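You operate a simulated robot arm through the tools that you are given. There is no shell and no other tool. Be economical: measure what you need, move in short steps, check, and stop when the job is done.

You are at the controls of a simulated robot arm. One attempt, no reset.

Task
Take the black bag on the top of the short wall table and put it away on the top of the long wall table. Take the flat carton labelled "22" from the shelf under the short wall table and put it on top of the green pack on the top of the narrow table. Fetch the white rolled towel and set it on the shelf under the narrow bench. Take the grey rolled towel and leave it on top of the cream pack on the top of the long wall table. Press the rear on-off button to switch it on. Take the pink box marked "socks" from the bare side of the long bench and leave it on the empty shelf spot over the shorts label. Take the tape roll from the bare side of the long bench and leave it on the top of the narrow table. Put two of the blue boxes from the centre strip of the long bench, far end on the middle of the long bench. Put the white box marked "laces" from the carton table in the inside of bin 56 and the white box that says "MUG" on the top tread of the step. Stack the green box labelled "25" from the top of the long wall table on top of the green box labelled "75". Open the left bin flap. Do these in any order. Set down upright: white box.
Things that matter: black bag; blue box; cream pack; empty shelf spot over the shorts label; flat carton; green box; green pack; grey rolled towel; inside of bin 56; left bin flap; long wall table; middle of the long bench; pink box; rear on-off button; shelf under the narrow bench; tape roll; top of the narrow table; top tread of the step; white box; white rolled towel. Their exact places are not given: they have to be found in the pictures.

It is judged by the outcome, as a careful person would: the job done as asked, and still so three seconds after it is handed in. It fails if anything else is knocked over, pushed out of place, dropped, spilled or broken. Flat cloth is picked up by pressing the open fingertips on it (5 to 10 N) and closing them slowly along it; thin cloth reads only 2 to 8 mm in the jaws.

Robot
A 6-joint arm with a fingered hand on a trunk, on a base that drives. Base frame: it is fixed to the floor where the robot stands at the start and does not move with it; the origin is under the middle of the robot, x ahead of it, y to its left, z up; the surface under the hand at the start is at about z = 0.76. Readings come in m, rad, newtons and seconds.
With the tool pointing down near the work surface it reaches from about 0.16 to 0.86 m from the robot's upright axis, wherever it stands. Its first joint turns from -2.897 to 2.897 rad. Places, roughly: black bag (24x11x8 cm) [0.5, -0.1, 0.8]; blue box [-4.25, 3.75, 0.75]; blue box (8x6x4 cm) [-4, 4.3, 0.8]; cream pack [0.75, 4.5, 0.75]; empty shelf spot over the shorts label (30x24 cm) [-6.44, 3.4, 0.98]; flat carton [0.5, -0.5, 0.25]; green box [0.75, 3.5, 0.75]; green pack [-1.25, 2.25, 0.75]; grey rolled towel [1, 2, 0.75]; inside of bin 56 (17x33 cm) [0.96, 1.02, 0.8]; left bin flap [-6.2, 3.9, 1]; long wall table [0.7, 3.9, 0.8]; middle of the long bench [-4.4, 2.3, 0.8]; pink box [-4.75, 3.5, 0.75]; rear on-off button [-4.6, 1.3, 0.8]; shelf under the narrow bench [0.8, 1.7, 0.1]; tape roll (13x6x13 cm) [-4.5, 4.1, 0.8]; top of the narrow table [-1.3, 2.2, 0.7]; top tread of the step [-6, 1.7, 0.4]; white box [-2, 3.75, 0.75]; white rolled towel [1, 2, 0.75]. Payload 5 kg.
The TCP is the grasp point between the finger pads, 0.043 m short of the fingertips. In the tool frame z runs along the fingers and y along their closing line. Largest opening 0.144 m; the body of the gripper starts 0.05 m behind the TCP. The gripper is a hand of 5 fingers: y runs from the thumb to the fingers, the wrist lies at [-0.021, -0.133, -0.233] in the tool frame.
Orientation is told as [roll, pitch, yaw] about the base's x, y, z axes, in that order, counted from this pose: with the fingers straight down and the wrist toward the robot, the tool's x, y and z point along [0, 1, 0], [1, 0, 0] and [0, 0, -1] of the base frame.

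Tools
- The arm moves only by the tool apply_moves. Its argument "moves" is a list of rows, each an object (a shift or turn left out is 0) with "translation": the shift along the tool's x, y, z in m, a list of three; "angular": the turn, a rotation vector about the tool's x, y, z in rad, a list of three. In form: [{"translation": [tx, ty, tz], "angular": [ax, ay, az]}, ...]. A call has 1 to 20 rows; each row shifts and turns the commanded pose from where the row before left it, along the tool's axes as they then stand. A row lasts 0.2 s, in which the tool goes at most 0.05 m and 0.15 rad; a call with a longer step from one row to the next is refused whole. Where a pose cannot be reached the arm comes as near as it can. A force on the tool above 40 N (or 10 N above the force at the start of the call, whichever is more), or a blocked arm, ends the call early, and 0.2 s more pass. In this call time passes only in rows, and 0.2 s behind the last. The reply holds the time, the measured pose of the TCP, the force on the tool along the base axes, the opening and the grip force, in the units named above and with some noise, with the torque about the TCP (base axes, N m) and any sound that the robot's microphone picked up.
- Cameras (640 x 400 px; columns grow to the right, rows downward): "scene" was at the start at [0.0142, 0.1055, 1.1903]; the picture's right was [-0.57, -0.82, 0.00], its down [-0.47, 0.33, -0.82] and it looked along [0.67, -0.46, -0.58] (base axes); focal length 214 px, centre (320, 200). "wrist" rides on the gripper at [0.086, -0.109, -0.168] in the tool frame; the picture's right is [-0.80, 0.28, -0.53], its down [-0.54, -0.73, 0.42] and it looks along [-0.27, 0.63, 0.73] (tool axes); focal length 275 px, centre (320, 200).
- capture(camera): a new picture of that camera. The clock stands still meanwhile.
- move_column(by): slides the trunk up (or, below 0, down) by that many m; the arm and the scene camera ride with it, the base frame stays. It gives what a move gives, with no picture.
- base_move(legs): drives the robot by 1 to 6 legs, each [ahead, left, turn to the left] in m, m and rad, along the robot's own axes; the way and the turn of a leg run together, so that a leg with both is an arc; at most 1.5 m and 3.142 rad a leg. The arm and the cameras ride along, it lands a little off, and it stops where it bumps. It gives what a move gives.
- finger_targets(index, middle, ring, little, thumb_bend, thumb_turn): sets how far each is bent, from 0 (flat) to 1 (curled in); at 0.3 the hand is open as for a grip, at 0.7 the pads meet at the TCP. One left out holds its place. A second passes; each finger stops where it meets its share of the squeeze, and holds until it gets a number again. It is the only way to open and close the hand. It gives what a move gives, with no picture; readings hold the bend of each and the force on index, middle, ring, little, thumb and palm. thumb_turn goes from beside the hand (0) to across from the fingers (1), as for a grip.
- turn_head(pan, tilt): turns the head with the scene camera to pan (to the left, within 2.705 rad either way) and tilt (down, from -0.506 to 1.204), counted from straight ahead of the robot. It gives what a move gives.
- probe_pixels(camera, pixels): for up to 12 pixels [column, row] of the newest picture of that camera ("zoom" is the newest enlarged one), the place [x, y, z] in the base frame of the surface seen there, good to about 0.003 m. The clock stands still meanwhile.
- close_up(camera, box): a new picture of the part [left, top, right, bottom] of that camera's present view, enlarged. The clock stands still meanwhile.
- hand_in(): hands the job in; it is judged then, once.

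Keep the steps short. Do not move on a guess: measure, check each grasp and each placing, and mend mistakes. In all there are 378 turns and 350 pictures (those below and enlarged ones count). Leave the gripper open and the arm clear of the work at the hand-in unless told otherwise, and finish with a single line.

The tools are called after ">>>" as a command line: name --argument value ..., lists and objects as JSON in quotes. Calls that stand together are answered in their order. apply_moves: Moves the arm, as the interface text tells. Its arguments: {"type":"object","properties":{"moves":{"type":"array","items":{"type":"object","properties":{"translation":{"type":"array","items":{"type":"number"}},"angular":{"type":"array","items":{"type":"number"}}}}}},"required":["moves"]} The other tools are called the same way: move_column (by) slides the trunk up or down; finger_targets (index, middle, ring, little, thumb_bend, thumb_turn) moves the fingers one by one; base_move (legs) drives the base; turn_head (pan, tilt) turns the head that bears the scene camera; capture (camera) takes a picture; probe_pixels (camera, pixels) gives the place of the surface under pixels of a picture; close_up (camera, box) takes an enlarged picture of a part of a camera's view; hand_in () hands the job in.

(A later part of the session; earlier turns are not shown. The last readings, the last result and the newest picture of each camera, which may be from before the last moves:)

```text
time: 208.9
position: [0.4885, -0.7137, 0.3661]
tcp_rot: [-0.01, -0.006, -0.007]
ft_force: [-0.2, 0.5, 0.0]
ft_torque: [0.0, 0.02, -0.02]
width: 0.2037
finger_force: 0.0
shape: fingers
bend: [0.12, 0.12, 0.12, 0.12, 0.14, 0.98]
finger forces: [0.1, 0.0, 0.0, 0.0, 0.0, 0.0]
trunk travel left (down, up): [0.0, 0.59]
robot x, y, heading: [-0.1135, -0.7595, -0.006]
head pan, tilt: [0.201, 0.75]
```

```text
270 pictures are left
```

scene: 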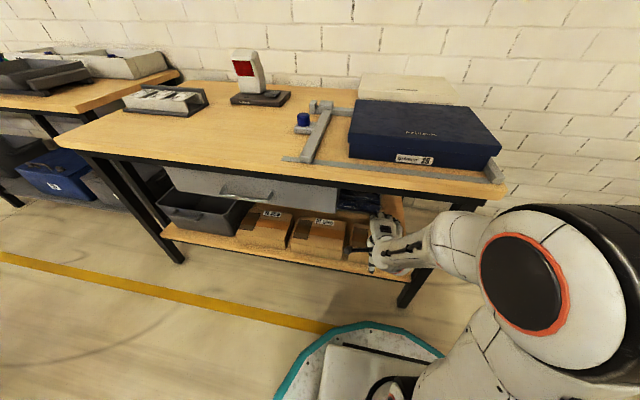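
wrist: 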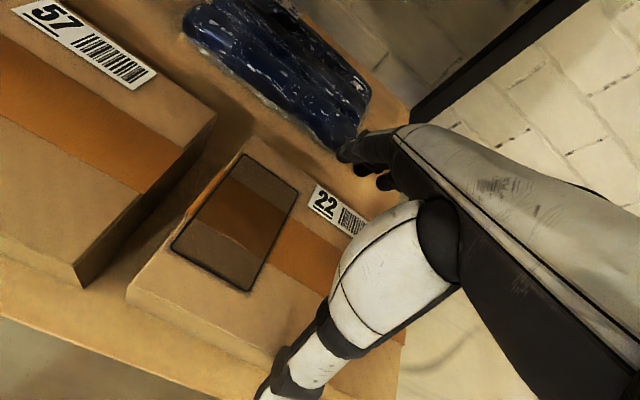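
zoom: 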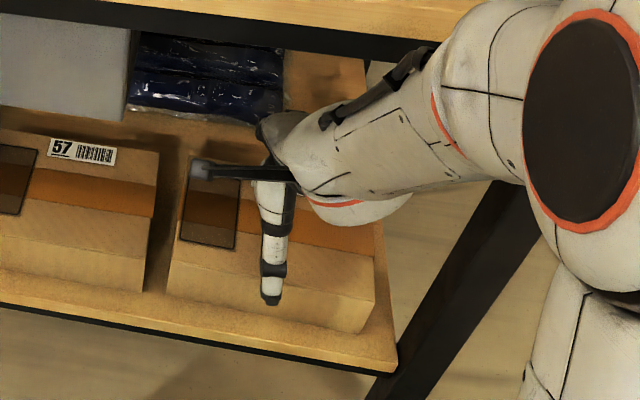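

Well placed. I'll lower to TCP z≈0.327 and close.

>>> apply_moves --moves '[{"translation": [-0.001, 0.001, 0.015]}, {"translation": [0, 0, 0.014]}, {"translation": [0, 0, 0.01]}]'

>>> finger_targets --index 0.45 --middle 0.45 --ring 0.45 --little 0.45 --thumb_bend 0.45

>>> capture --camera "wrist"

```text
time: 209.7
position: [0.4903, -0.7147, 0.3279]
tcp_rot: [-0.012, -0.006, -0.009]
ft_force: [-8.5, 1.2, 17.9]
ft_torque: [0.01, 1.38, -0.03]
width: 0.2103
finger_force: 8.5
shape: fingers
bend: [0.12, 0.12, 0.12, 0.12, 0.08, 0.97]
finger forces: [0.0, 0.0, 0.0, 0.0, 16.6, 0.1]
trunk travel left (down, up): [0.0, 0.59]
robot x, y, heading: [-0.1118, -0.7591, -0.0]
head pan, tilt: [0.201, 0.75]
```

```text
time: 210.7
position: [0.4918, -0.7146, 0.33]
tcp_rot: [-0.012, -0.01, -0.01]
ft_force: [7.3, 1.5, 22.6]
ft_torque: [-0.71, -0.56, 1.4]
width: 0.1951
finger_force: 43.7
shape: fingers
bend: [0.19, 0.28, 0.3, 0.26, 0.08, 0.96]
finger forces: [13.2, 8.6, 12.4, 13.9, 38.5, 0.1]
trunk travel left (down, up): [0.0, 0.59]
robot x, y, heading: [-0.1133, -0.7622, -0.0]
head pan, tilt: [0.201, 0.75]
```

```text
269 pictures are left
```

wrist: 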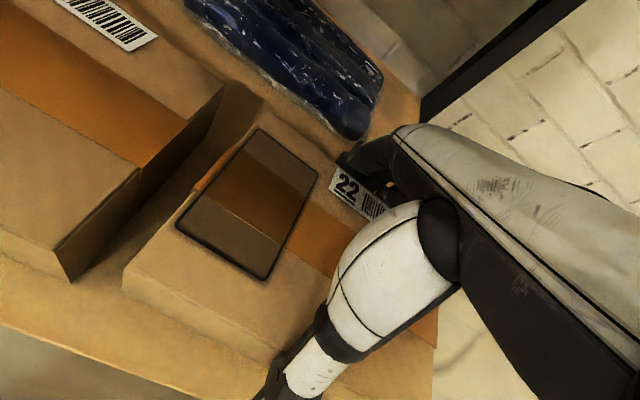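

The thumb is flat and its tip is pressing on the shelf rather than the carton. I'll reopen a little, raise 2.5 cm and re-close.

>>> finger_targets --index 0.14 --middle 0.14 --ring 0.14 --little 0.14 --thumb_bend 0.14

>>> apply_moves --moves '[{"translation": [0, 0, -0.02]}]'

>>> close_up --camera "scene" --box '[320, 180, 460, 290]'

```text
time: 211.7
position: [0.4903, -0.7149, 0.3261]
tcp_rot: [-0.011, -0.006, -0.011]
ft_force: [-0.5, -0.3, -0.4]
ft_torque: [-0.02, -0.01, 0.02]
width: 0.2028
finger_force: 1.1
shape: fingers
bend: [0.14, 0.14, 0.14, 0.14, 0.12, 0.97]
finger forces: [0.7, 0.1, 0.0, 0.1, 1.9, 0.1]
trunk travel left (down, up): [0.0, 0.59]
robot x, y, heading: [-0.1153, -0.7653, 0.004]
head pan, tilt: [0.201, 0.75]
```

```text
time: 212.1
position: [0.4903, -0.7163, 0.3488]
tcp_rot: [-0.012, -0.005, -0.01]
ft_force: [-0.5, 0.4, 0.0]
ft_torque: [0.04, -0.01, 0.02]
width: 0.2004
finger_force: 0.1
shape: fingers
bend: [0.14, 0.14, 0.14, 0.14, 0.14, 0.97]
finger forces: [0.0, 0.0, 0.0, 0.0, 0.1, 0.1]
trunk travel left (down, up): [0.0, 0.59]
robot x, y, heading: [-0.1144, -0.7621, -0.004]
head pan, tilt: [0.201, 0.75]
```

```text
3.64 times, centred on (390, 235) of scene
```

zoom: 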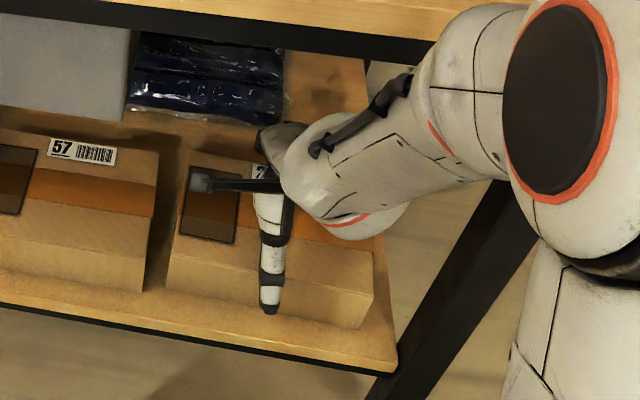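

The thumb is now in front of the carton's face. I'll close.

>>> finger_targets --index 0.45 --middle 0.45 --ring 0.45 --little 0.45 --thumb_bend 0.45

>>> close_up --camera "scene" --box '[320, 180, 460, 290]'

```text
time: 213.1
position: [0.4921, -0.7152, 0.3496]
tcp_rot: [-0.012, -0.012, -0.01]
ft_force: [7.0, 2.1, 14.7]
ft_torque: [-1.05, -2.03, 0.51]
width: 0.1727
finger_force: 32.3
shape: fingers
bend: [0.24, 0.27, 0.29, 0.43, 0.25, 0.96]
finger forces: [11.3, 9.2, 9.7, 14.6, 19.6, 0.0]
trunk travel left (down, up): [0.0, 0.59]
robot x, y, heading: [-0.1116, -0.7597, -0.003]
head pan, tilt: [0.201, 0.75]
```

```text
3.64 times, centred on (390, 235) of scene
```

zoom: 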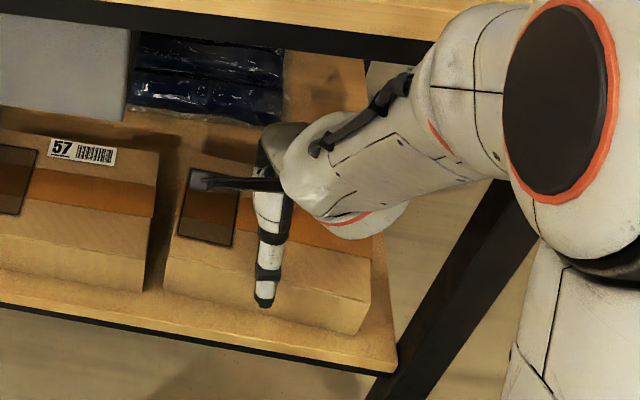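

The grip is 20–32 N. I'll lift 2 cm and see whether the weight comes along.

>>> apply_moves --moves '[{"translation": [0, 0, -0.01]}, {"translation": [0, 0, -0.015]}]'

>>> close_up --camera "scene" --box '[320, 180, 460, 290]'

>>> capture --camera "wrist"

```text
time: 213.7
position: [0.4885, -0.7154, 0.3708]
tcp_rot: [-0.01, -0.001, -0.009]
ft_force: [0.2, -0.9, -4.0]
ft_torque: [0.0, -0.01, 0.01]
width: 0.1727
finger_force: 25.1
shape: fingers
bend: [0.24, 0.27, 0.29, 0.44, 0.25, 0.95]
finger forces: [8.7, 7.8, 7.7, 2.2, 23.3, 0.0]
trunk travel left (down, up): [0.0, 0.59]
robot x, y, heading: [-0.1147, -0.7658, -0.006]
head pan, tilt: [0.201, 0.75]
```

```text
3.64 times, centred on (390, 235) of scene
```

zoom: 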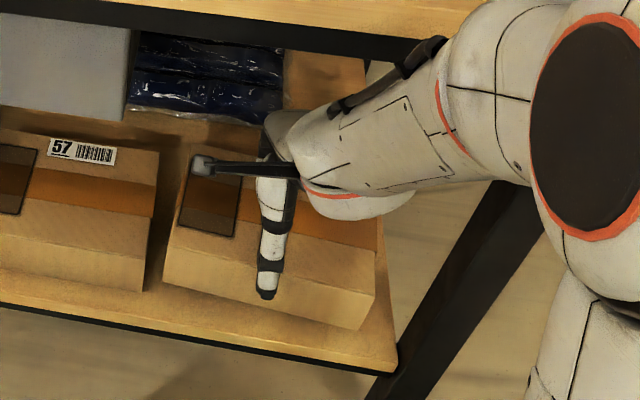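

```text
265 pictures are left
```

wrist: 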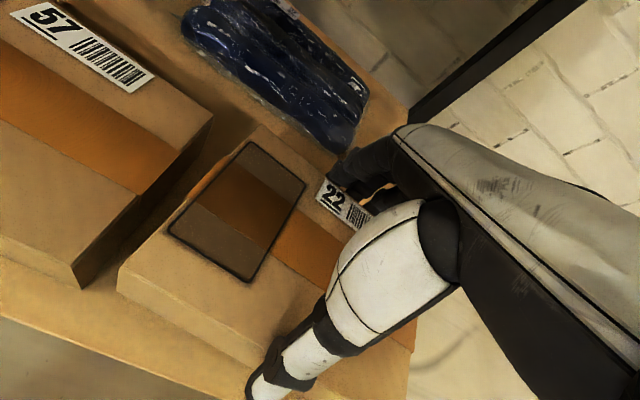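

The carton is lifted (4 N). I'll tighten slightly, lift 1 cm more and back straight out.

>>> finger_targets --index 0.5 --middle 0.5 --ring 0.5 --little 0.48 --thumb_bend 0.5

>>> apply_moves --moves '[{"translation": [0, 0, -0.01]}]'

>>> base_move --legs '[[-0.4, 0.0, 0.0]]'

>>> capture --camera "wrist"

```text
time: 214.7
position: [0.4891, -0.7152, 0.3719]
tcp_rot: [-0.012, -0.006, -0.012]
ft_force: [-0.4, 0.7, -4.4]
ft_torque: [0.0, -0.05, 0.01]
width: 0.1717
finger_force: 28.0
shape: fingers
bend: [0.27, 0.33, 0.34, 0.48, 0.22, 0.96]
finger forces: [11.1, 8.2, 9.0, 1.9, 25.4, 0.0]
trunk travel left (down, up): [0.0, 0.59]
robot x, y, heading: [-0.1126, -0.7647, -0.004]
head pan, tilt: [0.201, 0.75]
```

```text
time: 215.1
position: [0.4895, -0.7161, 0.3829]
tcp_rot: [-0.01, -0.004, -0.011]
ft_force: [0.6, -0.8, -4.0]
ft_torque: [0.03, -0.01, 0.02]
width: 0.1722
finger_force: 27.4
shape: fingers
bend: [0.27, 0.33, 0.34, 0.48, 0.22, 0.96]
finger forces: [11.0, 8.4, 8.9, 1.9, 25.2, 0.1]
trunk travel left (down, up): [0.0, 0.59]
robot x, y, heading: [-0.1146, -0.7601, -0.006]
head pan, tilt: [0.201, 0.75]
```

```text
time: 217.6
position: [0.0914, -0.7139, 0.3827]
tcp_rot: [-0.011, -0.007, -0.011]
ft_force: [1.3, -0.4, -4.2]
ft_torque: [0.01, -0.01, -0.01]
width: 0.1718
finger_force: 27.8
shape: fingers
bend: [0.27, 0.33, 0.34, 0.48, 0.22, 0.96]
finger forces: [11.1, 8.3, 9.0, 2.0, 25.3, 0.1]
trunk travel left (down, up): [0.0, 0.59]
robot x, y, heading: [-0.5114, -0.7601, -0.001]
head pan, tilt: [0.201, 0.75]
```

```text
264 pictures are left
```

wrist: 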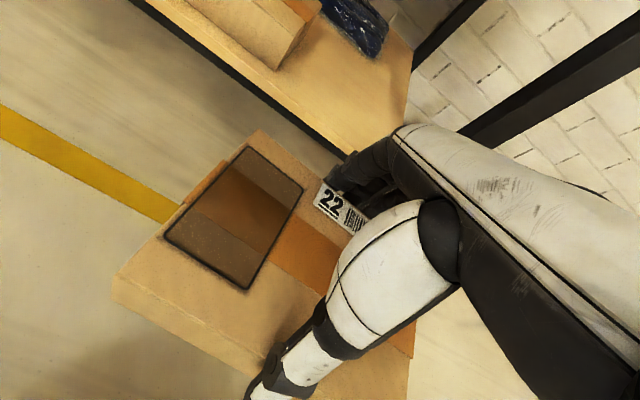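

It's out. I'll raise the arm and trunk.

>>> apply_moves --moves '[{"translation": [0, 0, -0.04]}, {"translation": [0, 0, -0.045]}, {"translation": [0, 0, -0.045]}, {"translation": [0, 0, -0.045]}, {"translation": [0, 0, -0.045]}, {"translation": [0, 0, -0.045]}, {"translation": [0, 0, -0.045]}, {"translation": [0, 0, -0.045]}]'

>>> move_column --by 0.28

>>> base_move --legs '[[0, 1.5, 0], [0, 1.45, 0]]'

>>> turn_head --pan 2.4 --tilt 0.5

>>> capture --camera "scene"

```text
time: 219.4
position: [0.0898, -0.7133, 0.7291]
tcp_rot: [-0.011, -0.002, -0.012]
ft_force: [0.9, 0.0, -5.2]
ft_torque: [0.05, 0.03, 0.02]
width: 0.1716
finger_force: 25.3
shape: fingers
bend: [0.27, 0.33, 0.34, 0.48, 0.23, 0.95]
finger forces: [9.9, 8.1, 8.5, 1.5, 23.6, 0.0]
out of reach, approached as far as the arm can: row 1
trunk travel left (down, up): [0.0, 0.59]
robot x, y, heading: [-0.5118, -0.7616, -0.002]
head pan, tilt: [0.201, 0.75]
```

```text
time: 222.2
position: [0.0915, -0.7131, 1.0097]
tcp_rot: [-0.011, -0.004, -0.01]
ft_force: [0.2, -0.8, -4.5]
ft_torque: [0.0, -0.02, 0.04]
width: 0.1713
finger_force: 26.2
shape: fingers
bend: [0.27, 0.33, 0.34, 0.48, 0.23, 0.95]
finger forces: [9.9, 8.1, 8.4, 1.5, 23.5, 0.0]
trunk travel left (down, up): [-0.28, 0.31]
robot x, y, heading: [-0.5132, -0.762, -0.003]
head pan, tilt: [0.201, 0.75]
```

```text
time: 236.5
position: [0.0738, 2.2501, 1.0091]
tcp_rot: [-0.009, -0.005, 0.003]
ft_force: [0.2, -0.7, -2.7]
ft_torque: [0.02, -0.01, 0.0]
width: 0.1713
finger_force: 25.6
shape: fingers
bend: [0.27, 0.33, 0.34, 0.48, 0.23, 0.95]
finger forces: [9.8, 8.0, 8.4, 1.6, 23.5, 0.1]
trunk travel left (down, up): [-0.28, 0.31]
robot x, y, heading: [-0.5269, 2.1945, 0.008]
head pan, tilt: [0.201, 0.75]
```

```text
time: 238.5
position: [0.0736, 2.2484, 1.0092]
tcp_rot: [-0.011, -0.004, 0.003]
ft_force: [-0.4, -0.5, -3.5]
ft_torque: [-0.01, 0.02, 0.05]
width: 0.1713
finger_force: 25.7
shape: fingers
bend: [0.27, 0.33, 0.34, 0.48, 0.23, 0.95]
finger forces: [9.8, 8.1, 8.4, 1.5, 23.5, 0.0]
trunk travel left (down, up): [-0.28, 0.31]
robot x, y, heading: [-0.5228, 2.1938, 0.011]
head pan, tilt: [2.4, 0.499]
```

```text
263 pictures are left
```

scene: 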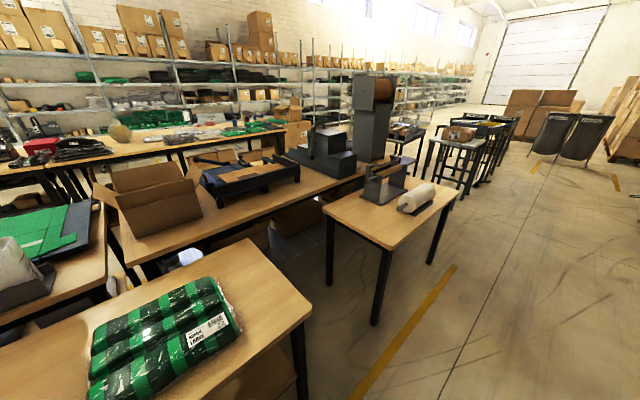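

I see the green pack at (160,340) on the narrow table. I'll probe the pack and the table outline.

>>> probe_pixels --camera "scene" --pixels '[[93, 328], [205, 280], [240, 325], [92, 398], [160, 340], [190, 300], [312, 308], [220, 245], [270, 320], [130, 360], [40, 330], [340, 230]]'

```text
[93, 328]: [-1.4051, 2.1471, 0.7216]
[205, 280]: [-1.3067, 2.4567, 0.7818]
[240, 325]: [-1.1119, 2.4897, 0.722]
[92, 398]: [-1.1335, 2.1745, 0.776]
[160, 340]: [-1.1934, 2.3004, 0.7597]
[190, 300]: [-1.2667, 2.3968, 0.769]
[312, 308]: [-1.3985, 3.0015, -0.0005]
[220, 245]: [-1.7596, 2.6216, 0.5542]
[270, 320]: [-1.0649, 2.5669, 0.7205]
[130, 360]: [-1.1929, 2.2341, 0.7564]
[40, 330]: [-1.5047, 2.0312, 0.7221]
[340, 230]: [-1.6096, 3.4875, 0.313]
```

The pack spans x -1.39…-1.12, y 2.15…2.48, with ridge tops about 0.782. I'll turn around in the aisle to face it.

>>> base_move --legs '[[0, 0.1, 0], [0, 0, 1.56], [0, 0, 1.56]]'

>>> turn_head --pan 0.1 --tilt 0.6

>>> capture --camera "scene"

```text
time: 247.3
position: [-1.1291, 2.2488, 1.0089]
tcp_rot: [-0.01, -0.005, 3.121]
ft_force: [0.6, -0.2, -3.5]
ft_torque: [0.0, 0.01, 0.03]
width: 0.1703
finger_force: 24.6
shape: fingers
bend: [0.27, 0.33, 0.34, 0.48, 0.24, 0.95]
finger forces: [9.3, 7.7, 8.0, 1.5, 22.3, 0.0]
trunk travel left (down, up): [-0.28, 0.31]
robot x, y, heading: [-0.5271, 2.2938, 3.128]
head pan, tilt: [2.4, 0.499]
```

```text
time: 249.4
position: [-1.1286, 2.249, 1.0088]
tcp_rot: [-0.01, -0.005, 3.121]
ft_force: [0.4, -0.4, -3.2]
ft_torque: [0.0, 0.01, 0.02]
width: 0.1703
finger_force: 24.5
shape: fingers
bend: [0.27, 0.33, 0.34, 0.48, 0.24, 0.95]
finger forces: [9.4, 7.9, 8.0, 1.4, 22.5, 0.0]
trunk travel left (down, up): [-0.28, 0.31]
robot x, y, heading: [-0.5259, 2.2907, 3.132]
head pan, tilt: [0.099, 0.6]
```

```text
262 pictures are left
```

scene: 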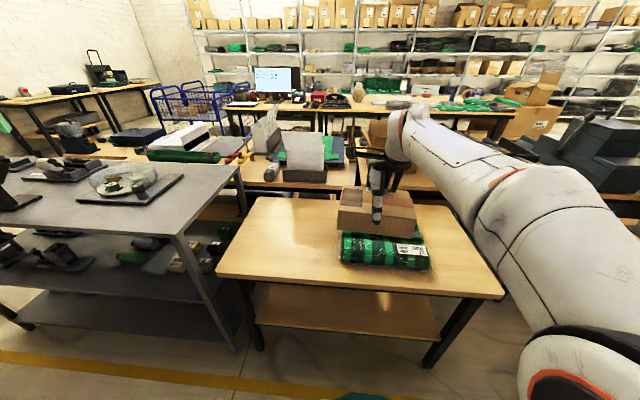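

I'll re-measure the pack and the held carton bottom from here.

>>> close_up --camera "scene" --box '[320, 160, 460, 290]'

>>> probe_pixels --camera "zoom" --pixels '[[100, 300], [500, 330], [110, 215], [440, 235], [120, 210], [300, 230], [490, 300], [130, 150], [430, 150], [480, 285]]'

```text
3.08 times, centred on (390, 225) of scene
```

zoom: 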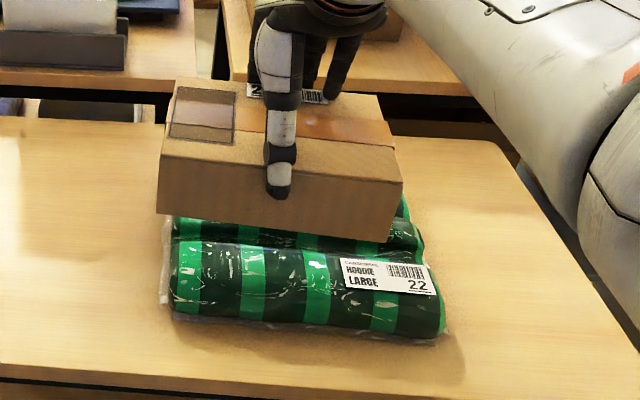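

```text
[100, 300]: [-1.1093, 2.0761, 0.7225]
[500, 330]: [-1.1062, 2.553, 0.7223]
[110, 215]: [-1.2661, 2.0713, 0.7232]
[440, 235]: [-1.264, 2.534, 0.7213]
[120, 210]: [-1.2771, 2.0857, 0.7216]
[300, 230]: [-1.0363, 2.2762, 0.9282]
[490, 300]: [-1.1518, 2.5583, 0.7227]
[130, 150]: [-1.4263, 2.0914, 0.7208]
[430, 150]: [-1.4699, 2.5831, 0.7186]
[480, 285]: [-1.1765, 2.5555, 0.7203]
```

I'll probe the carton corners in the hand.

>>> probe_pixels --camera "zoom" --pixels '[[162, 208], [382, 236], [166, 162], [398, 188], [178, 82], [378, 100], [182, 290], [440, 320], [200, 255], [400, 225], [300, 245]]'

```text
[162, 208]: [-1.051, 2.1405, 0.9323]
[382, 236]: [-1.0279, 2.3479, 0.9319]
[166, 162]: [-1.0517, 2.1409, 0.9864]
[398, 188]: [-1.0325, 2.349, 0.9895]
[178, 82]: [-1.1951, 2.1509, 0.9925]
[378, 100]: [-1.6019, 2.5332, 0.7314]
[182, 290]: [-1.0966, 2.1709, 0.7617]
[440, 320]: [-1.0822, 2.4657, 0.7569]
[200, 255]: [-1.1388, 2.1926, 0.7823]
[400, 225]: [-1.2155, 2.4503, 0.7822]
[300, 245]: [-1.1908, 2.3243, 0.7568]
```

The carton is level, with its bottom at about 0.92. It needs to shift (-0.127, +0.07). I'll drive that and check.

>>> base_move --legs '[[0.126, -0.07, 0.0]]'

>>> apply_moves --moves '[{"translation": [0, 0, 0.04]}, {"translation": [0, 0, 0.04]}, {"translation": [0, 0, 0.03]}, {"translation": [0, 0, 0.015]}]'

>>> close_up --camera "scene" --box '[300, 180, 460, 320]'

```text
time: 250.8
position: [-1.2536, 2.3197, 1.0107]
tcp_rot: [-0.011, -0.005, 3.124]
ft_force: [-0.2, 0.8, -3.1]
ft_torque: [-0.02, 0.03, -0.02]
width: 0.1705
finger_force: 24.9
shape: fingers
bend: [0.27, 0.33, 0.34, 0.48, 0.24, 0.95]
finger forces: [9.1, 8.0, 8.2, 1.5, 22.5, 0.0]
trunk travel left (down, up): [-0.28, 0.31]
robot x, y, heading: [-0.6523, 2.3621, 3.132]
head pan, tilt: [0.099, 0.6]
```

```text
time: 251.8
position: [-1.2556, 2.3211, 0.8844]
tcp_rot: [-0.011, -0.005, 3.123]
ft_force: [0.5, -0.4, -3.6]
ft_torque: [-0.04, 0.0, 0.03]
width: 0.1703
finger_force: 24.9
shape: fingers
bend: [0.27, 0.33, 0.34, 0.48, 0.24, 0.95]
finger forces: [9.1, 7.9, 8.1, 1.3, 22.2, 0.0]
trunk travel left (down, up): [-0.28, 0.31]
robot x, y, heading: [-0.6506, 2.3616, 3.132]
head pan, tilt: [0.099, 0.6]
```

```text
2.86 times, centred on (380, 250) of scene
```

zoom: 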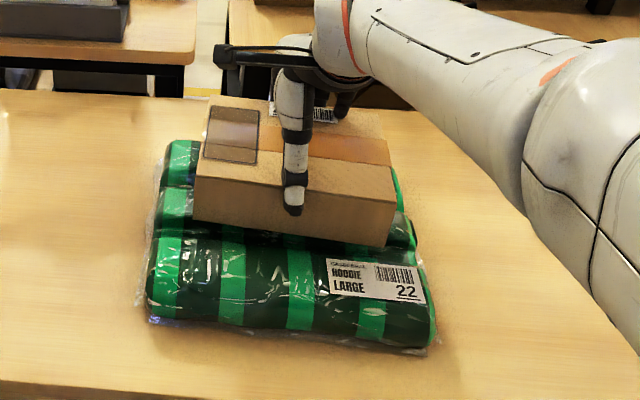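

It is centred over the pack. I'll lower to contact in small steps.

>>> apply_moves --moves '[{"translation": [0, 0, 0.006]}, {"translation": [0, 0, 0.004]}, {"translation": [0, 0, 0.003]}]'

```text
time: 252.6
position: [-1.2547, 2.3216, 0.8752]
tcp_rot: [-0.011, -0.012, 3.124]
ft_force: [5.1, 0.2, 16.3]
ft_torque: [1.04, 0.95, -0.22]
width: 0.1705
finger_force: 30.9
shape: fingers
bend: [0.27, 0.33, 0.34, 0.48, 0.24, 0.95]
finger forces: [9.5, 7.6, 7.8, 15.1, 23.1, 0.0]
trunk travel left (down, up): [-0.28, 0.31]
robot x, y, heading: [-0.6509, 2.3661, 3.133]
head pan, tilt: [0.099, 0.6]
```

The carton is touching the pack. I'll open in place, then rise.

>>> finger_targets --index 0.13 --middle 0.13 --ring 0.13 --little 0.13 --thumb_bend 0.13

>>> close_up --camera "scene" --box '[300, 180, 460, 320]'

```text
time: 253.6
position: [-1.2536, 2.3209, 0.873]
tcp_rot: [-0.01, -0.007, 3.123]
ft_force: [-0.8, -0.1, 0.5]
ft_torque: [0.01, 0.0, -0.02]
width: 0.2029
finger_force: 0.0
shape: fingers
bend: [0.13, 0.13, 0.13, 0.13, 0.13, 0.97]
finger forces: [0.0, 0.0, 0.0, 0.0, 0.0, 0.0]
trunk travel left (down, up): [-0.28, 0.31]
robot x, y, heading: [-0.6567, 2.3659, 3.137]
head pan, tilt: [0.099, 0.6]
```

```text
2.86 times, centred on (380, 250) of scene
```

zoom: 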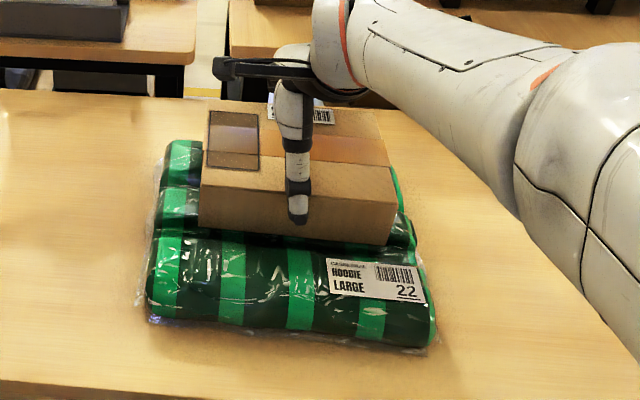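

Released and level. I'll rise straight up and back away.

>>> apply_moves --moves '[{"translation": [0, 0, -0.02]}, {"translation": [0, 0, -0.03]}, {"translation": [0, 0, -0.04]}, {"translation": [0, 0, -0.04]}, {"translation": [0, -0.02, -0.04]}, {"translation": [0, -0.04, 0]}]'

>>> finger_targets --index 0.3 --middle 0.3 --ring 0.3 --little 0.3 --thumb_bend 0.3

>>> base_move --legs '[[-0.2, 0, 0]]'

>>> capture --camera "scene"

```text
time: 255.0
position: [-1.1916, 2.3189, 1.0423]
tcp_rot: [-0.01, -0.005, 3.125]
ft_force: [-1.1, 0.8, 0.3]
ft_torque: [0.0, -0.05, 0.01]
width: 0.203
finger_force: 0.2
shape: fingers
bend: [0.13, 0.13, 0.13, 0.13, 0.13, 0.97]
finger forces: [0.0, 0.1, 0.1, 0.0, 0.0, 0.1]
trunk travel left (down, up): [-0.28, 0.31]
robot x, y, heading: [-0.6533, 2.3639, 3.13]
head pan, tilt: [0.099, 0.6]
```

```text
time: 256.0
position: [-1.1931, 2.3189, 1.0415]
tcp_rot: [-0.011, -0.005, 3.123]
ft_force: [0.6, 0.4, 0.7]
ft_torque: [-0.01, 0.0, 0.02]
width: 0.15
finger_force: 0.1
shape: fingers
bend: [0.3, 0.3, 0.3, 0.3, 0.3, 0.97]
finger forces: [0.0, 0.0, 0.0, 0.0, 0.1, 0.1]
trunk travel left (down, up): [-0.28, 0.31]
robot x, y, heading: [-0.6568, 2.36, 3.128]
head pan, tilt: [0.099, 0.6]
```

```text
time: 257.6
position: [-0.9929, 2.3165, 1.0428]
tcp_rot: [-0.009, -0.006, 3.124]
ft_force: [0.2, -0.4, -0.9]
ft_torque: [-0.04, -0.02, 0.0]
width: 0.1502
finger_force: 0.1
shape: fingers
bend: [0.3, 0.3, 0.3, 0.3, 0.3, 0.97]
finger forces: [0.1, 0.0, 0.0, 0.0, 0.0, 0.1]
trunk travel left (down, up): [-0.28, 0.31]
robot x, y, heading: [-0.453, 2.3597, 3.129]
head pan, tilt: [0.099, 0.6]
```

```text
258 pictures are left
```

scene: 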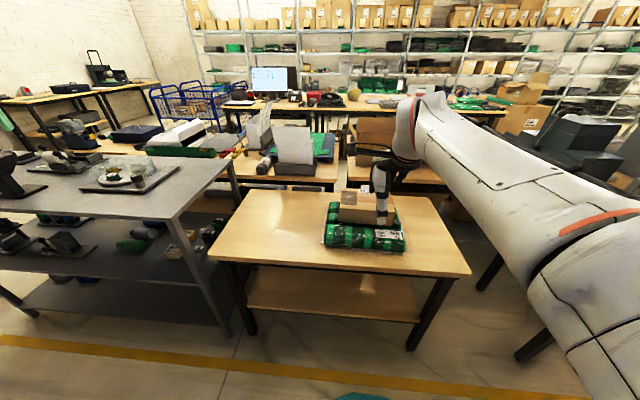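

The carton sits on the green pack. Next is the carton table (around -2, 3.75) with the white boxes. I'll move to y≈3.0 and look.

>>> base_move --legs '[[0, -0.65, 0.0]]'

>>> turn_head --pan -0.1 --tilt 0.5

>>> capture --camera "scene"

>>> capture --camera "wrist"

```text
time: 261.2
position: [-0.9863, 2.9708, 1.0407]
tcp_rot: [-0.01, -0.004, 3.121]
ft_force: [-0.4, -0.2, 0.1]
ft_torque: [0.03, -0.04, -0.02]
width: 0.1501
finger_force: 0.1
shape: fingers
bend: [0.3, 0.3, 0.3, 0.3, 0.3, 0.97]
finger forces: [0.0, 0.1, 0.0, 0.0, 0.0, 0.0]
trunk travel left (down, up): [-0.28, 0.31]
robot x, y, heading: [-0.4453, 3.0146, 3.129]
head pan, tilt: [0.099, 0.6]
```

```text
time: 261.9
position: [-0.9852, 2.9707, 1.0421]
tcp_rot: [-0.01, -0.006, 3.121]
ft_force: [-0.4, 0.3, -0.2]
ft_torque: [0.01, 0.03, -0.01]
width: 0.1498
finger_force: 0.0
shape: fingers
bend: [0.3, 0.3, 0.3, 0.3, 0.3, 0.97]
finger forces: [0.1, 0.0, 0.0, 0.1, 0.1, 0.0]
trunk travel left (down, up): [-0.28, 0.31]
robot x, y, heading: [-0.4446, 3.0091, 3.132]
head pan, tilt: [-0.099, 0.499]
```

```text
257 pictures are left
```

scene: 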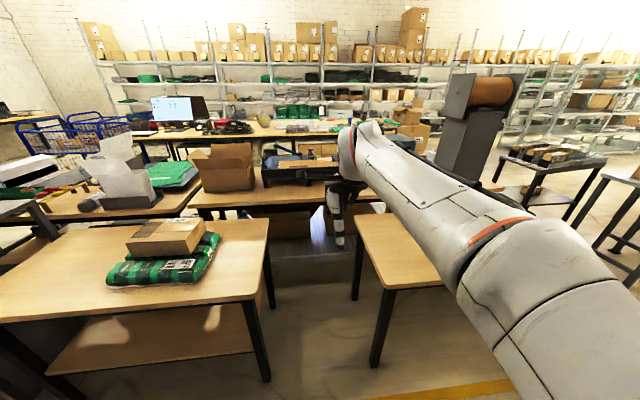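

```text
256 pictures are left
```

wrist: 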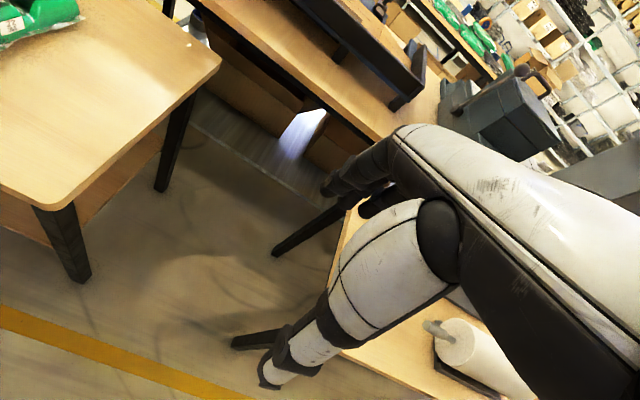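

I'll zoom toward the carton table.

>>> close_up --camera "scene" --box '[170, 120, 420, 276]'

>>> turn_head --pan -0.75 --tilt 0.5

>>> capture --camera "scene"

```text
2.56 times, centred on (295, 198) of scene
```

zoom: 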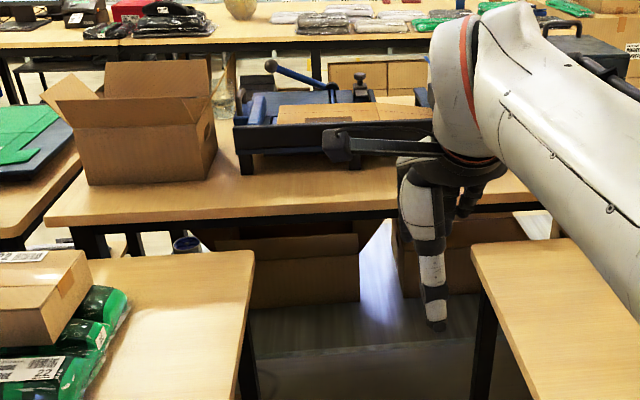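

```text
time: 262.9
position: [-0.9855, 2.9717, 1.0408]
tcp_rot: [-0.01, -0.005, 3.121]
ft_force: [-0.4, 0.6, -0.8]
ft_torque: [-0.02, 0.04, -0.01]
width: 0.15
finger_force: 0.1
shape: fingers
bend: [0.3, 0.3, 0.3, 0.3, 0.3, 0.97]
finger forces: [0.1, 0.1, 0.0, 0.0, 0.0, 0.0]
trunk travel left (down, up): [-0.28, 0.31]
robot x, y, heading: [-0.4411, 3.0182, 3.127]
head pan, tilt: [-0.75, 0.499]
```

```text
254 pictures are left
```

scene: 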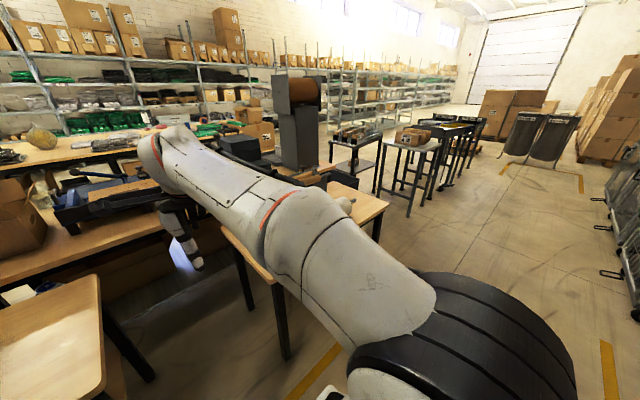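

The white boxes are likely on the far side. I'll drive up the aisle to y≈4.7 and look for a way round.

>>> base_move --legs '[[0, -1.5, 0.0], [0, -0.3, 0]]'

>>> turn_head --pan 0.4 --tilt 0.3

>>> capture --camera "scene"

>>> turn_head --pan -0.7 --tilt 0.4

>>> capture --camera "scene"

```text
time: 272.1
position: [-0.9691, 4.7742, 1.0403]
tcp_rot: [-0.009, -0.004, 3.128]
ft_force: [-0.6, -0.4, 0.5]
ft_torque: [0.04, 0.0, 0.03]
width: 0.15
finger_force: 0.1
shape: fingers
bend: [0.3, 0.3, 0.3, 0.3, 0.3, 0.97]
finger forces: [0.1, 0.1, 0.1, 0.0, 0.0, 0.0]
trunk travel left (down, up): [-0.28, 0.31]
robot x, y, heading: [-0.4297, 4.8202, 3.138]
head pan, tilt: [-0.75, 0.499]
```

```text
time: 273.4
position: [-0.9692, 4.7752, 1.0415]
tcp_rot: [-0.011, -0.005, 3.126]
ft_force: [-0.4, -1.2, -0.2]
ft_torque: [-0.01, 0.02, -0.03]
width: 0.1499
finger_force: 0.1
shape: fingers
bend: [0.3, 0.3, 0.3, 0.3, 0.3, 0.97]
finger forces: [0.1, 0.1, 0.1, 0.0, 0.0, 0.0]
trunk travel left (down, up): [-0.28, 0.31]
robot x, y, heading: [-0.4319, 4.8214, 3.134]
head pan, tilt: [0.4, 0.3]
```

```text
253 pictures are left
```

scene: 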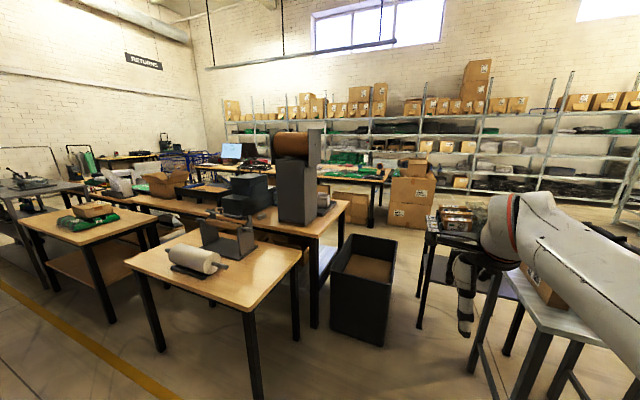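

```text
time: 274.8
position: [-0.9696, 4.7755, 1.0415]
tcp_rot: [-0.012, -0.007, 3.128]
ft_force: [0.2, 0.0, -0.4]
ft_torque: [0.02, 0.0, 0.0]
width: 0.15
finger_force: 0.1
shape: fingers
bend: [0.3, 0.3, 0.3, 0.3, 0.3, 0.97]
finger forces: [0.0, 0.0, 0.0, 0.0, 0.1, 0.0]
trunk travel left (down, up): [-0.28, 0.31]
robot x, y, heading: [-0.4309, 4.8212, 3.136]
head pan, tilt: [-0.7, 0.4]
```

```text
252 pictures are left
```

scene: 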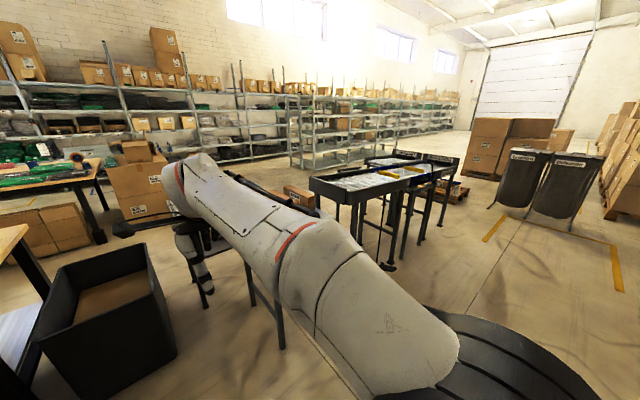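

I'll look straight ahead and probe for the gap between the black waste bin and the packing stands.

>>> turn_head --pan 0.25 --tilt 0.55

>>> capture --camera "scene"

>>> probe_pixels --camera "scene" --pixels '[[280, 190], [345, 190], [290, 290], [345, 300], [360, 260], [390, 150], [395, 180], [420, 165], [445, 310], [520, 260], [375, 100], [440, 90]]'

```text
time: 276.0
position: [-0.9697, 4.7761, 1.0406]
tcp_rot: [-0.009, -0.005, 3.128]
ft_force: [0.5, -0.9, 0.9]
ft_torque: [-0.02, -0.03, -0.02]
width: 0.15
finger_force: 0.0
shape: fingers
bend: [0.3, 0.3, 0.3, 0.3, 0.3, 0.97]
finger forces: [0.0, 0.0, 0.0, 0.0, 0.0, 0.0]
trunk travel left (down, up): [-0.28, 0.31]
robot x, y, heading: [-0.4247, 4.8239, 3.139]
head pan, tilt: [0.25, 0.55]
```

```text
251 pictures are left
```

scene: 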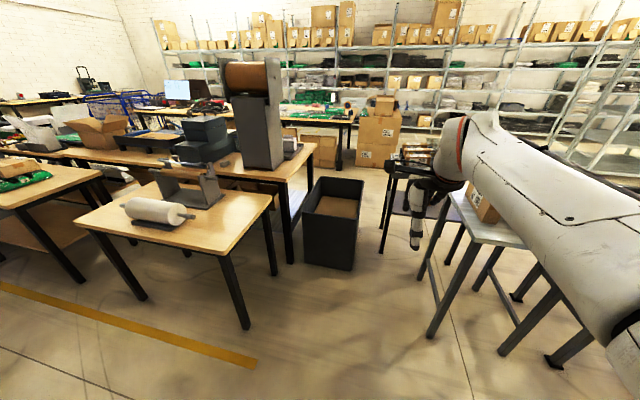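

```text
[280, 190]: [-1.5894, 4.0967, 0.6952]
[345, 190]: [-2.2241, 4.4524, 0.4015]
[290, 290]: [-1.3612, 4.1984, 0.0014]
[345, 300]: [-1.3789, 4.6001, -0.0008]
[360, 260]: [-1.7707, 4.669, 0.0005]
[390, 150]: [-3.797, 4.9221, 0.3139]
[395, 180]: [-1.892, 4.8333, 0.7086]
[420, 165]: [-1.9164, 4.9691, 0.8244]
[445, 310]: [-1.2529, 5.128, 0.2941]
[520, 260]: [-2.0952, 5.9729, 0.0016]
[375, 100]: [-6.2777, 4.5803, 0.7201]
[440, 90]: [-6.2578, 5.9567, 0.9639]
```

The north gap is too narrow. I'll zoom on the carton table from here to find white boxes.

>>> close_up --camera "scene" --box '[0, 80, 320, 220]'

>>> move_column --by 0.3

>>> close_up --camera "scene" --box '[0, 80, 320, 280]'

```text
2.00 times, centred on (160, 150) of scene
```

zoom: 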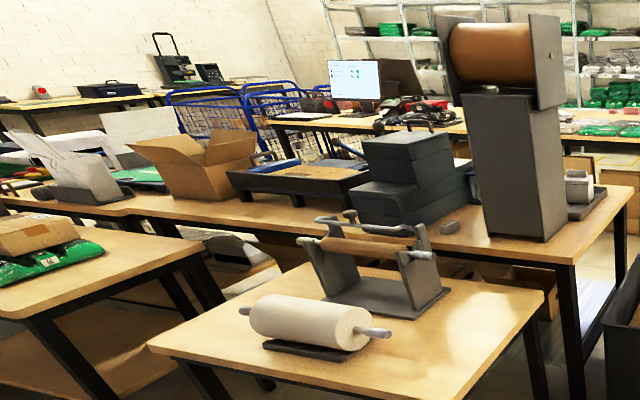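

```text
time: 279.0
position: [-0.9684, 4.7745, 1.3406]
tcp_rot: [-0.011, -0.006, 3.131]
ft_force: [0.5, -0.9, -0.5]
ft_torque: [-0.02, -0.02, 0.02]
width: 0.1501
finger_force: 0.2
shape: fingers
bend: [0.3, 0.3, 0.3, 0.3, 0.3, 0.97]
finger forces: [0.1, 0.0, 0.0, 0.0, 0.1, 0.0]
trunk travel left (down, up): [-0.58, 0.01]
robot x, y, heading: [-0.431, 4.8178, 3.136]
head pan, tilt: [0.25, 0.55]
```

```text
2.00 times, centred on (160, 180) of scene
```

zoom: 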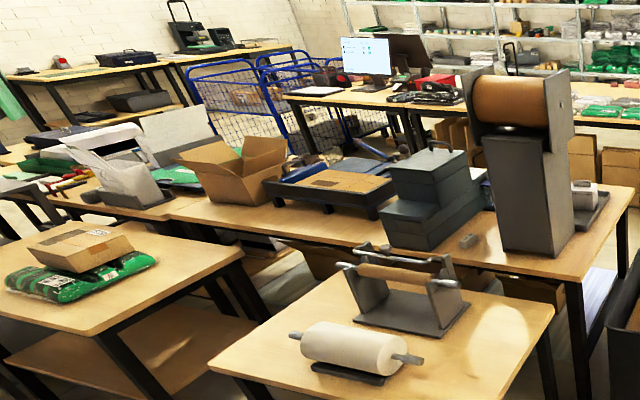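

A white thing sits near the far right of the carton table, at zoom (585,195). I'll zoom in.

>>> close_up --camera "scene" --box '[225, 140, 315, 210]'

>>> close_up --camera "scene" --box '[80, 130, 210, 200]'

```text
5.71 times, centred on (270, 175) of scene
```

zoom: 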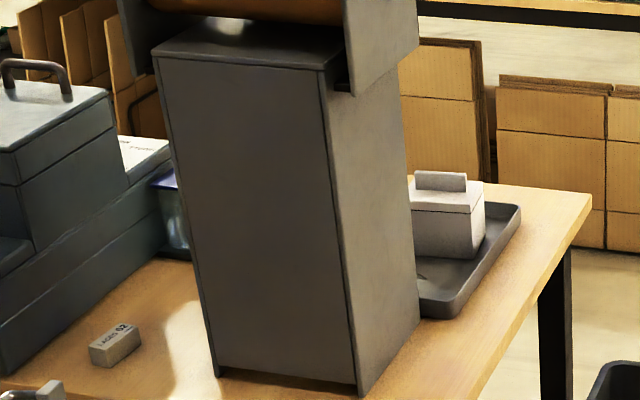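

```text
4.92 times, centred on (145, 165) of scene
```

zoom: 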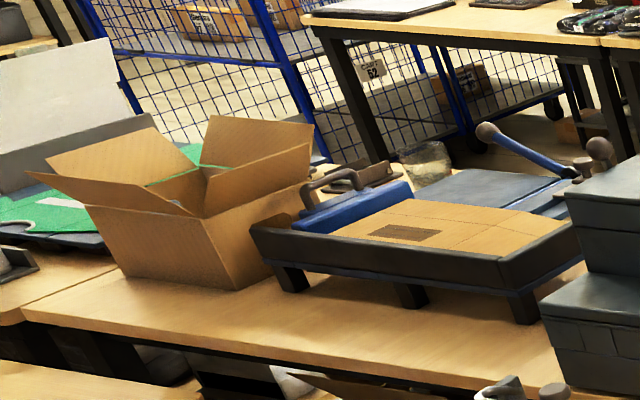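

The laces box "62" is on the near side at zoom (115,345). I'll probe it with a fresh zoom.

>>> close_up --camera "scene" --box '[225, 170, 275, 210]'

>>> probe_pixels --camera "zoom" --pixels '[[145, 270], [205, 265], [110, 295], [150, 320], [210, 300], [300, 300], [60, 340], [350, 300], [560, 320], [230, 340], [60, 300]]'

```text
10.00 times, centred on (250, 190) of scene
```

zoom: 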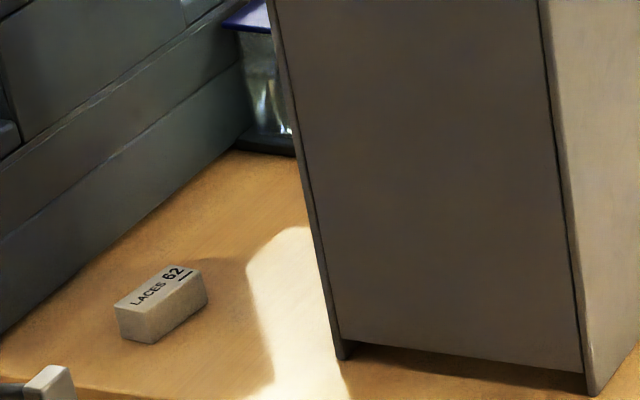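

```text
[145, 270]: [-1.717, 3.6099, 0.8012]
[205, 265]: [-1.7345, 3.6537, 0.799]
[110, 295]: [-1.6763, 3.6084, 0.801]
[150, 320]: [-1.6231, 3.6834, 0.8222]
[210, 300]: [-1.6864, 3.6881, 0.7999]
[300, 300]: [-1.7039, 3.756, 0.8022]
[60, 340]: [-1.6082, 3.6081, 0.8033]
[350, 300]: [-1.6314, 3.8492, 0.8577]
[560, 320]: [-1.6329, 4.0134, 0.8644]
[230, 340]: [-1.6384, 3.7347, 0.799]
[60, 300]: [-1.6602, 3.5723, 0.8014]
```

The laces box is at about (-1.65, 3.655), z 0.80–0.835. I'll go to the gap between the narrow table and the roll table (y≈2.95) to view the carton table from closer.

>>> base_move --legs '[[0, 1.5, 0.0], [0, 0.35, 0]]'

>>> turn_head --pan -0.1 --tilt 0.7

>>> capture --camera "scene"

```text
time: 288.4
position: [-0.9735, 2.8954, 1.3404]
tcp_rot: [-0.01, -0.006, 3.133]
ft_force: [0.2, -0.4, 0.2]
ft_torque: [0.01, 0.0, 0.0]
width: 0.1498
finger_force: 0.0
shape: fingers
bend: [0.3, 0.3, 0.3, 0.3, 0.3, 0.97]
finger forces: [0.0, 0.2, 0.1, 0.1, 0.0, 0.0]
trunk travel left (down, up): [-0.58, 0.01]
robot x, y, heading: [-0.4354, 2.9509, 3.135]
head pan, tilt: [0.25, 0.55]
```

```text
time: 289.2
position: [-0.975, 2.8976, 1.3413]
tcp_rot: [-0.011, -0.007, 3.134]
ft_force: [-0.4, 0.6, -0.5]
ft_torque: [-0.02, 0.0, 0.02]
width: 0.1498
finger_force: 0.0
shape: fingers
bend: [0.3, 0.3, 0.3, 0.3, 0.3, 0.97]
finger forces: [0.1, 0.0, 0.0, 0.0, 0.1, 0.0]
trunk travel left (down, up): [-0.58, 0.01]
robot x, y, heading: [-0.4321, 2.9468, 3.142]
head pan, tilt: [-0.099, 0.7]
```

```text
245 pictures are left
```

scene: 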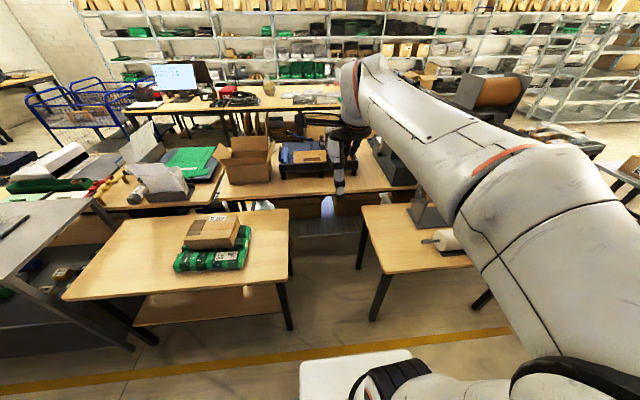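

>>> probe_pixels --camera "scene" --pixels '[[290, 240], [292, 275], [362, 215], [383, 272], [290, 325], [374, 318], [230, 200], [330, 215], [320, 195], [140, 110], [330, 130], [250, 130]]'

>>> close_up --camera "scene" --box '[200, 100, 420, 230]'

```text
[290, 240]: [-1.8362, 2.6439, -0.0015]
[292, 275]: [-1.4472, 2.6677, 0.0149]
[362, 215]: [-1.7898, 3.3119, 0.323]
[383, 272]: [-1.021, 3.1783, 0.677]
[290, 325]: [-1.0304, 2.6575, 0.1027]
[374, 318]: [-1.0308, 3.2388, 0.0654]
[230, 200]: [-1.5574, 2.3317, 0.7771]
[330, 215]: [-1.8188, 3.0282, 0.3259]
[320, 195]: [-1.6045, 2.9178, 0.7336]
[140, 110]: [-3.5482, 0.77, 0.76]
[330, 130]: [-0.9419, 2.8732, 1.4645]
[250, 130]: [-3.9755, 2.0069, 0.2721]
```

```text
2.91 times, centred on (310, 165) of scene
```

zoom: 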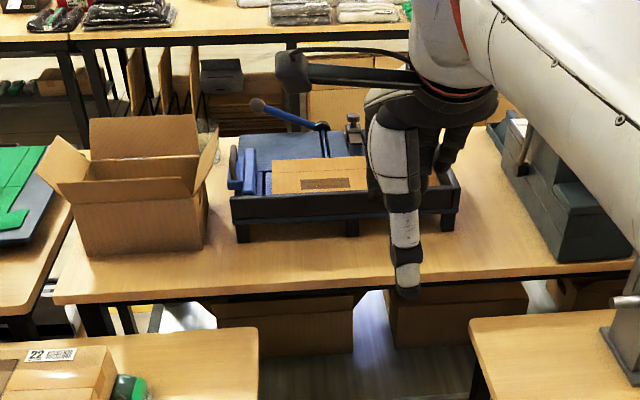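

The gap is y 2.668–3.17. I'll measure the base rim size by looking down.

>>> turn_head --pan 0.3 --tilt 1.2

>>> capture --camera "scene"

>>> probe_pixels --camera "scene" --pixels '[[290, 260], [240, 300], [350, 245], [400, 260], [230, 340], [300, 255]]'

```text
time: 290.1
position: [-0.9746, 2.8973, 1.3401]
tcp_rot: [-0.012, -0.006, 3.132]
ft_force: [0.0, -0.5, -0.4]
ft_torque: [0.01, -0.03, -0.02]
width: 0.1498
finger_force: 0.0
shape: fingers
bend: [0.3, 0.3, 0.3, 0.3, 0.3, 0.97]
finger forces: [0.0, 0.1, 0.0, 0.0, 0.0, 0.0]
trunk travel left (down, up): [-0.58, 0.01]
robot x, y, heading: [-0.4386, 2.9474, 3.145]
head pan, tilt: [0.3, 1.201]
```

```text
243 pictures are left
```

scene: 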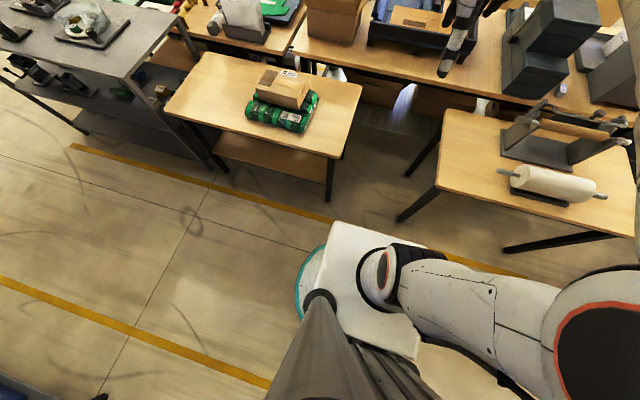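

```text
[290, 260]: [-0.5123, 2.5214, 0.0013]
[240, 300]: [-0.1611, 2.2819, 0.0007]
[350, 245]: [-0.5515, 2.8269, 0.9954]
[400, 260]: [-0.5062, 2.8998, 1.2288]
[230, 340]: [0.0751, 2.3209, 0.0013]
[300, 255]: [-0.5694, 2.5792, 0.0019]
```

>>> probe_pixels --camera "scene" --pixels '[[298, 278], [304, 268], [312, 257], [320, 250], [296, 295], [310, 275], [620, 105], [545, 105], [497, 100], [440, 120], [560, 85], [640, 65]]'

```text
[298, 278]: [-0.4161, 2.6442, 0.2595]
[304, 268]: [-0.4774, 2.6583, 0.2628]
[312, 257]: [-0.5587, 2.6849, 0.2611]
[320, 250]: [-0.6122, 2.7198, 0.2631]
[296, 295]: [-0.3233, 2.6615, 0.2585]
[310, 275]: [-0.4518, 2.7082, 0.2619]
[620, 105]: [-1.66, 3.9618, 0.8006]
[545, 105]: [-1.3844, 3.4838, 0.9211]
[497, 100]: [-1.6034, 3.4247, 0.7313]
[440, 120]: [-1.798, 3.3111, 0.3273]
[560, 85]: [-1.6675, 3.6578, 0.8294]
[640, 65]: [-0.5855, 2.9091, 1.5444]
```

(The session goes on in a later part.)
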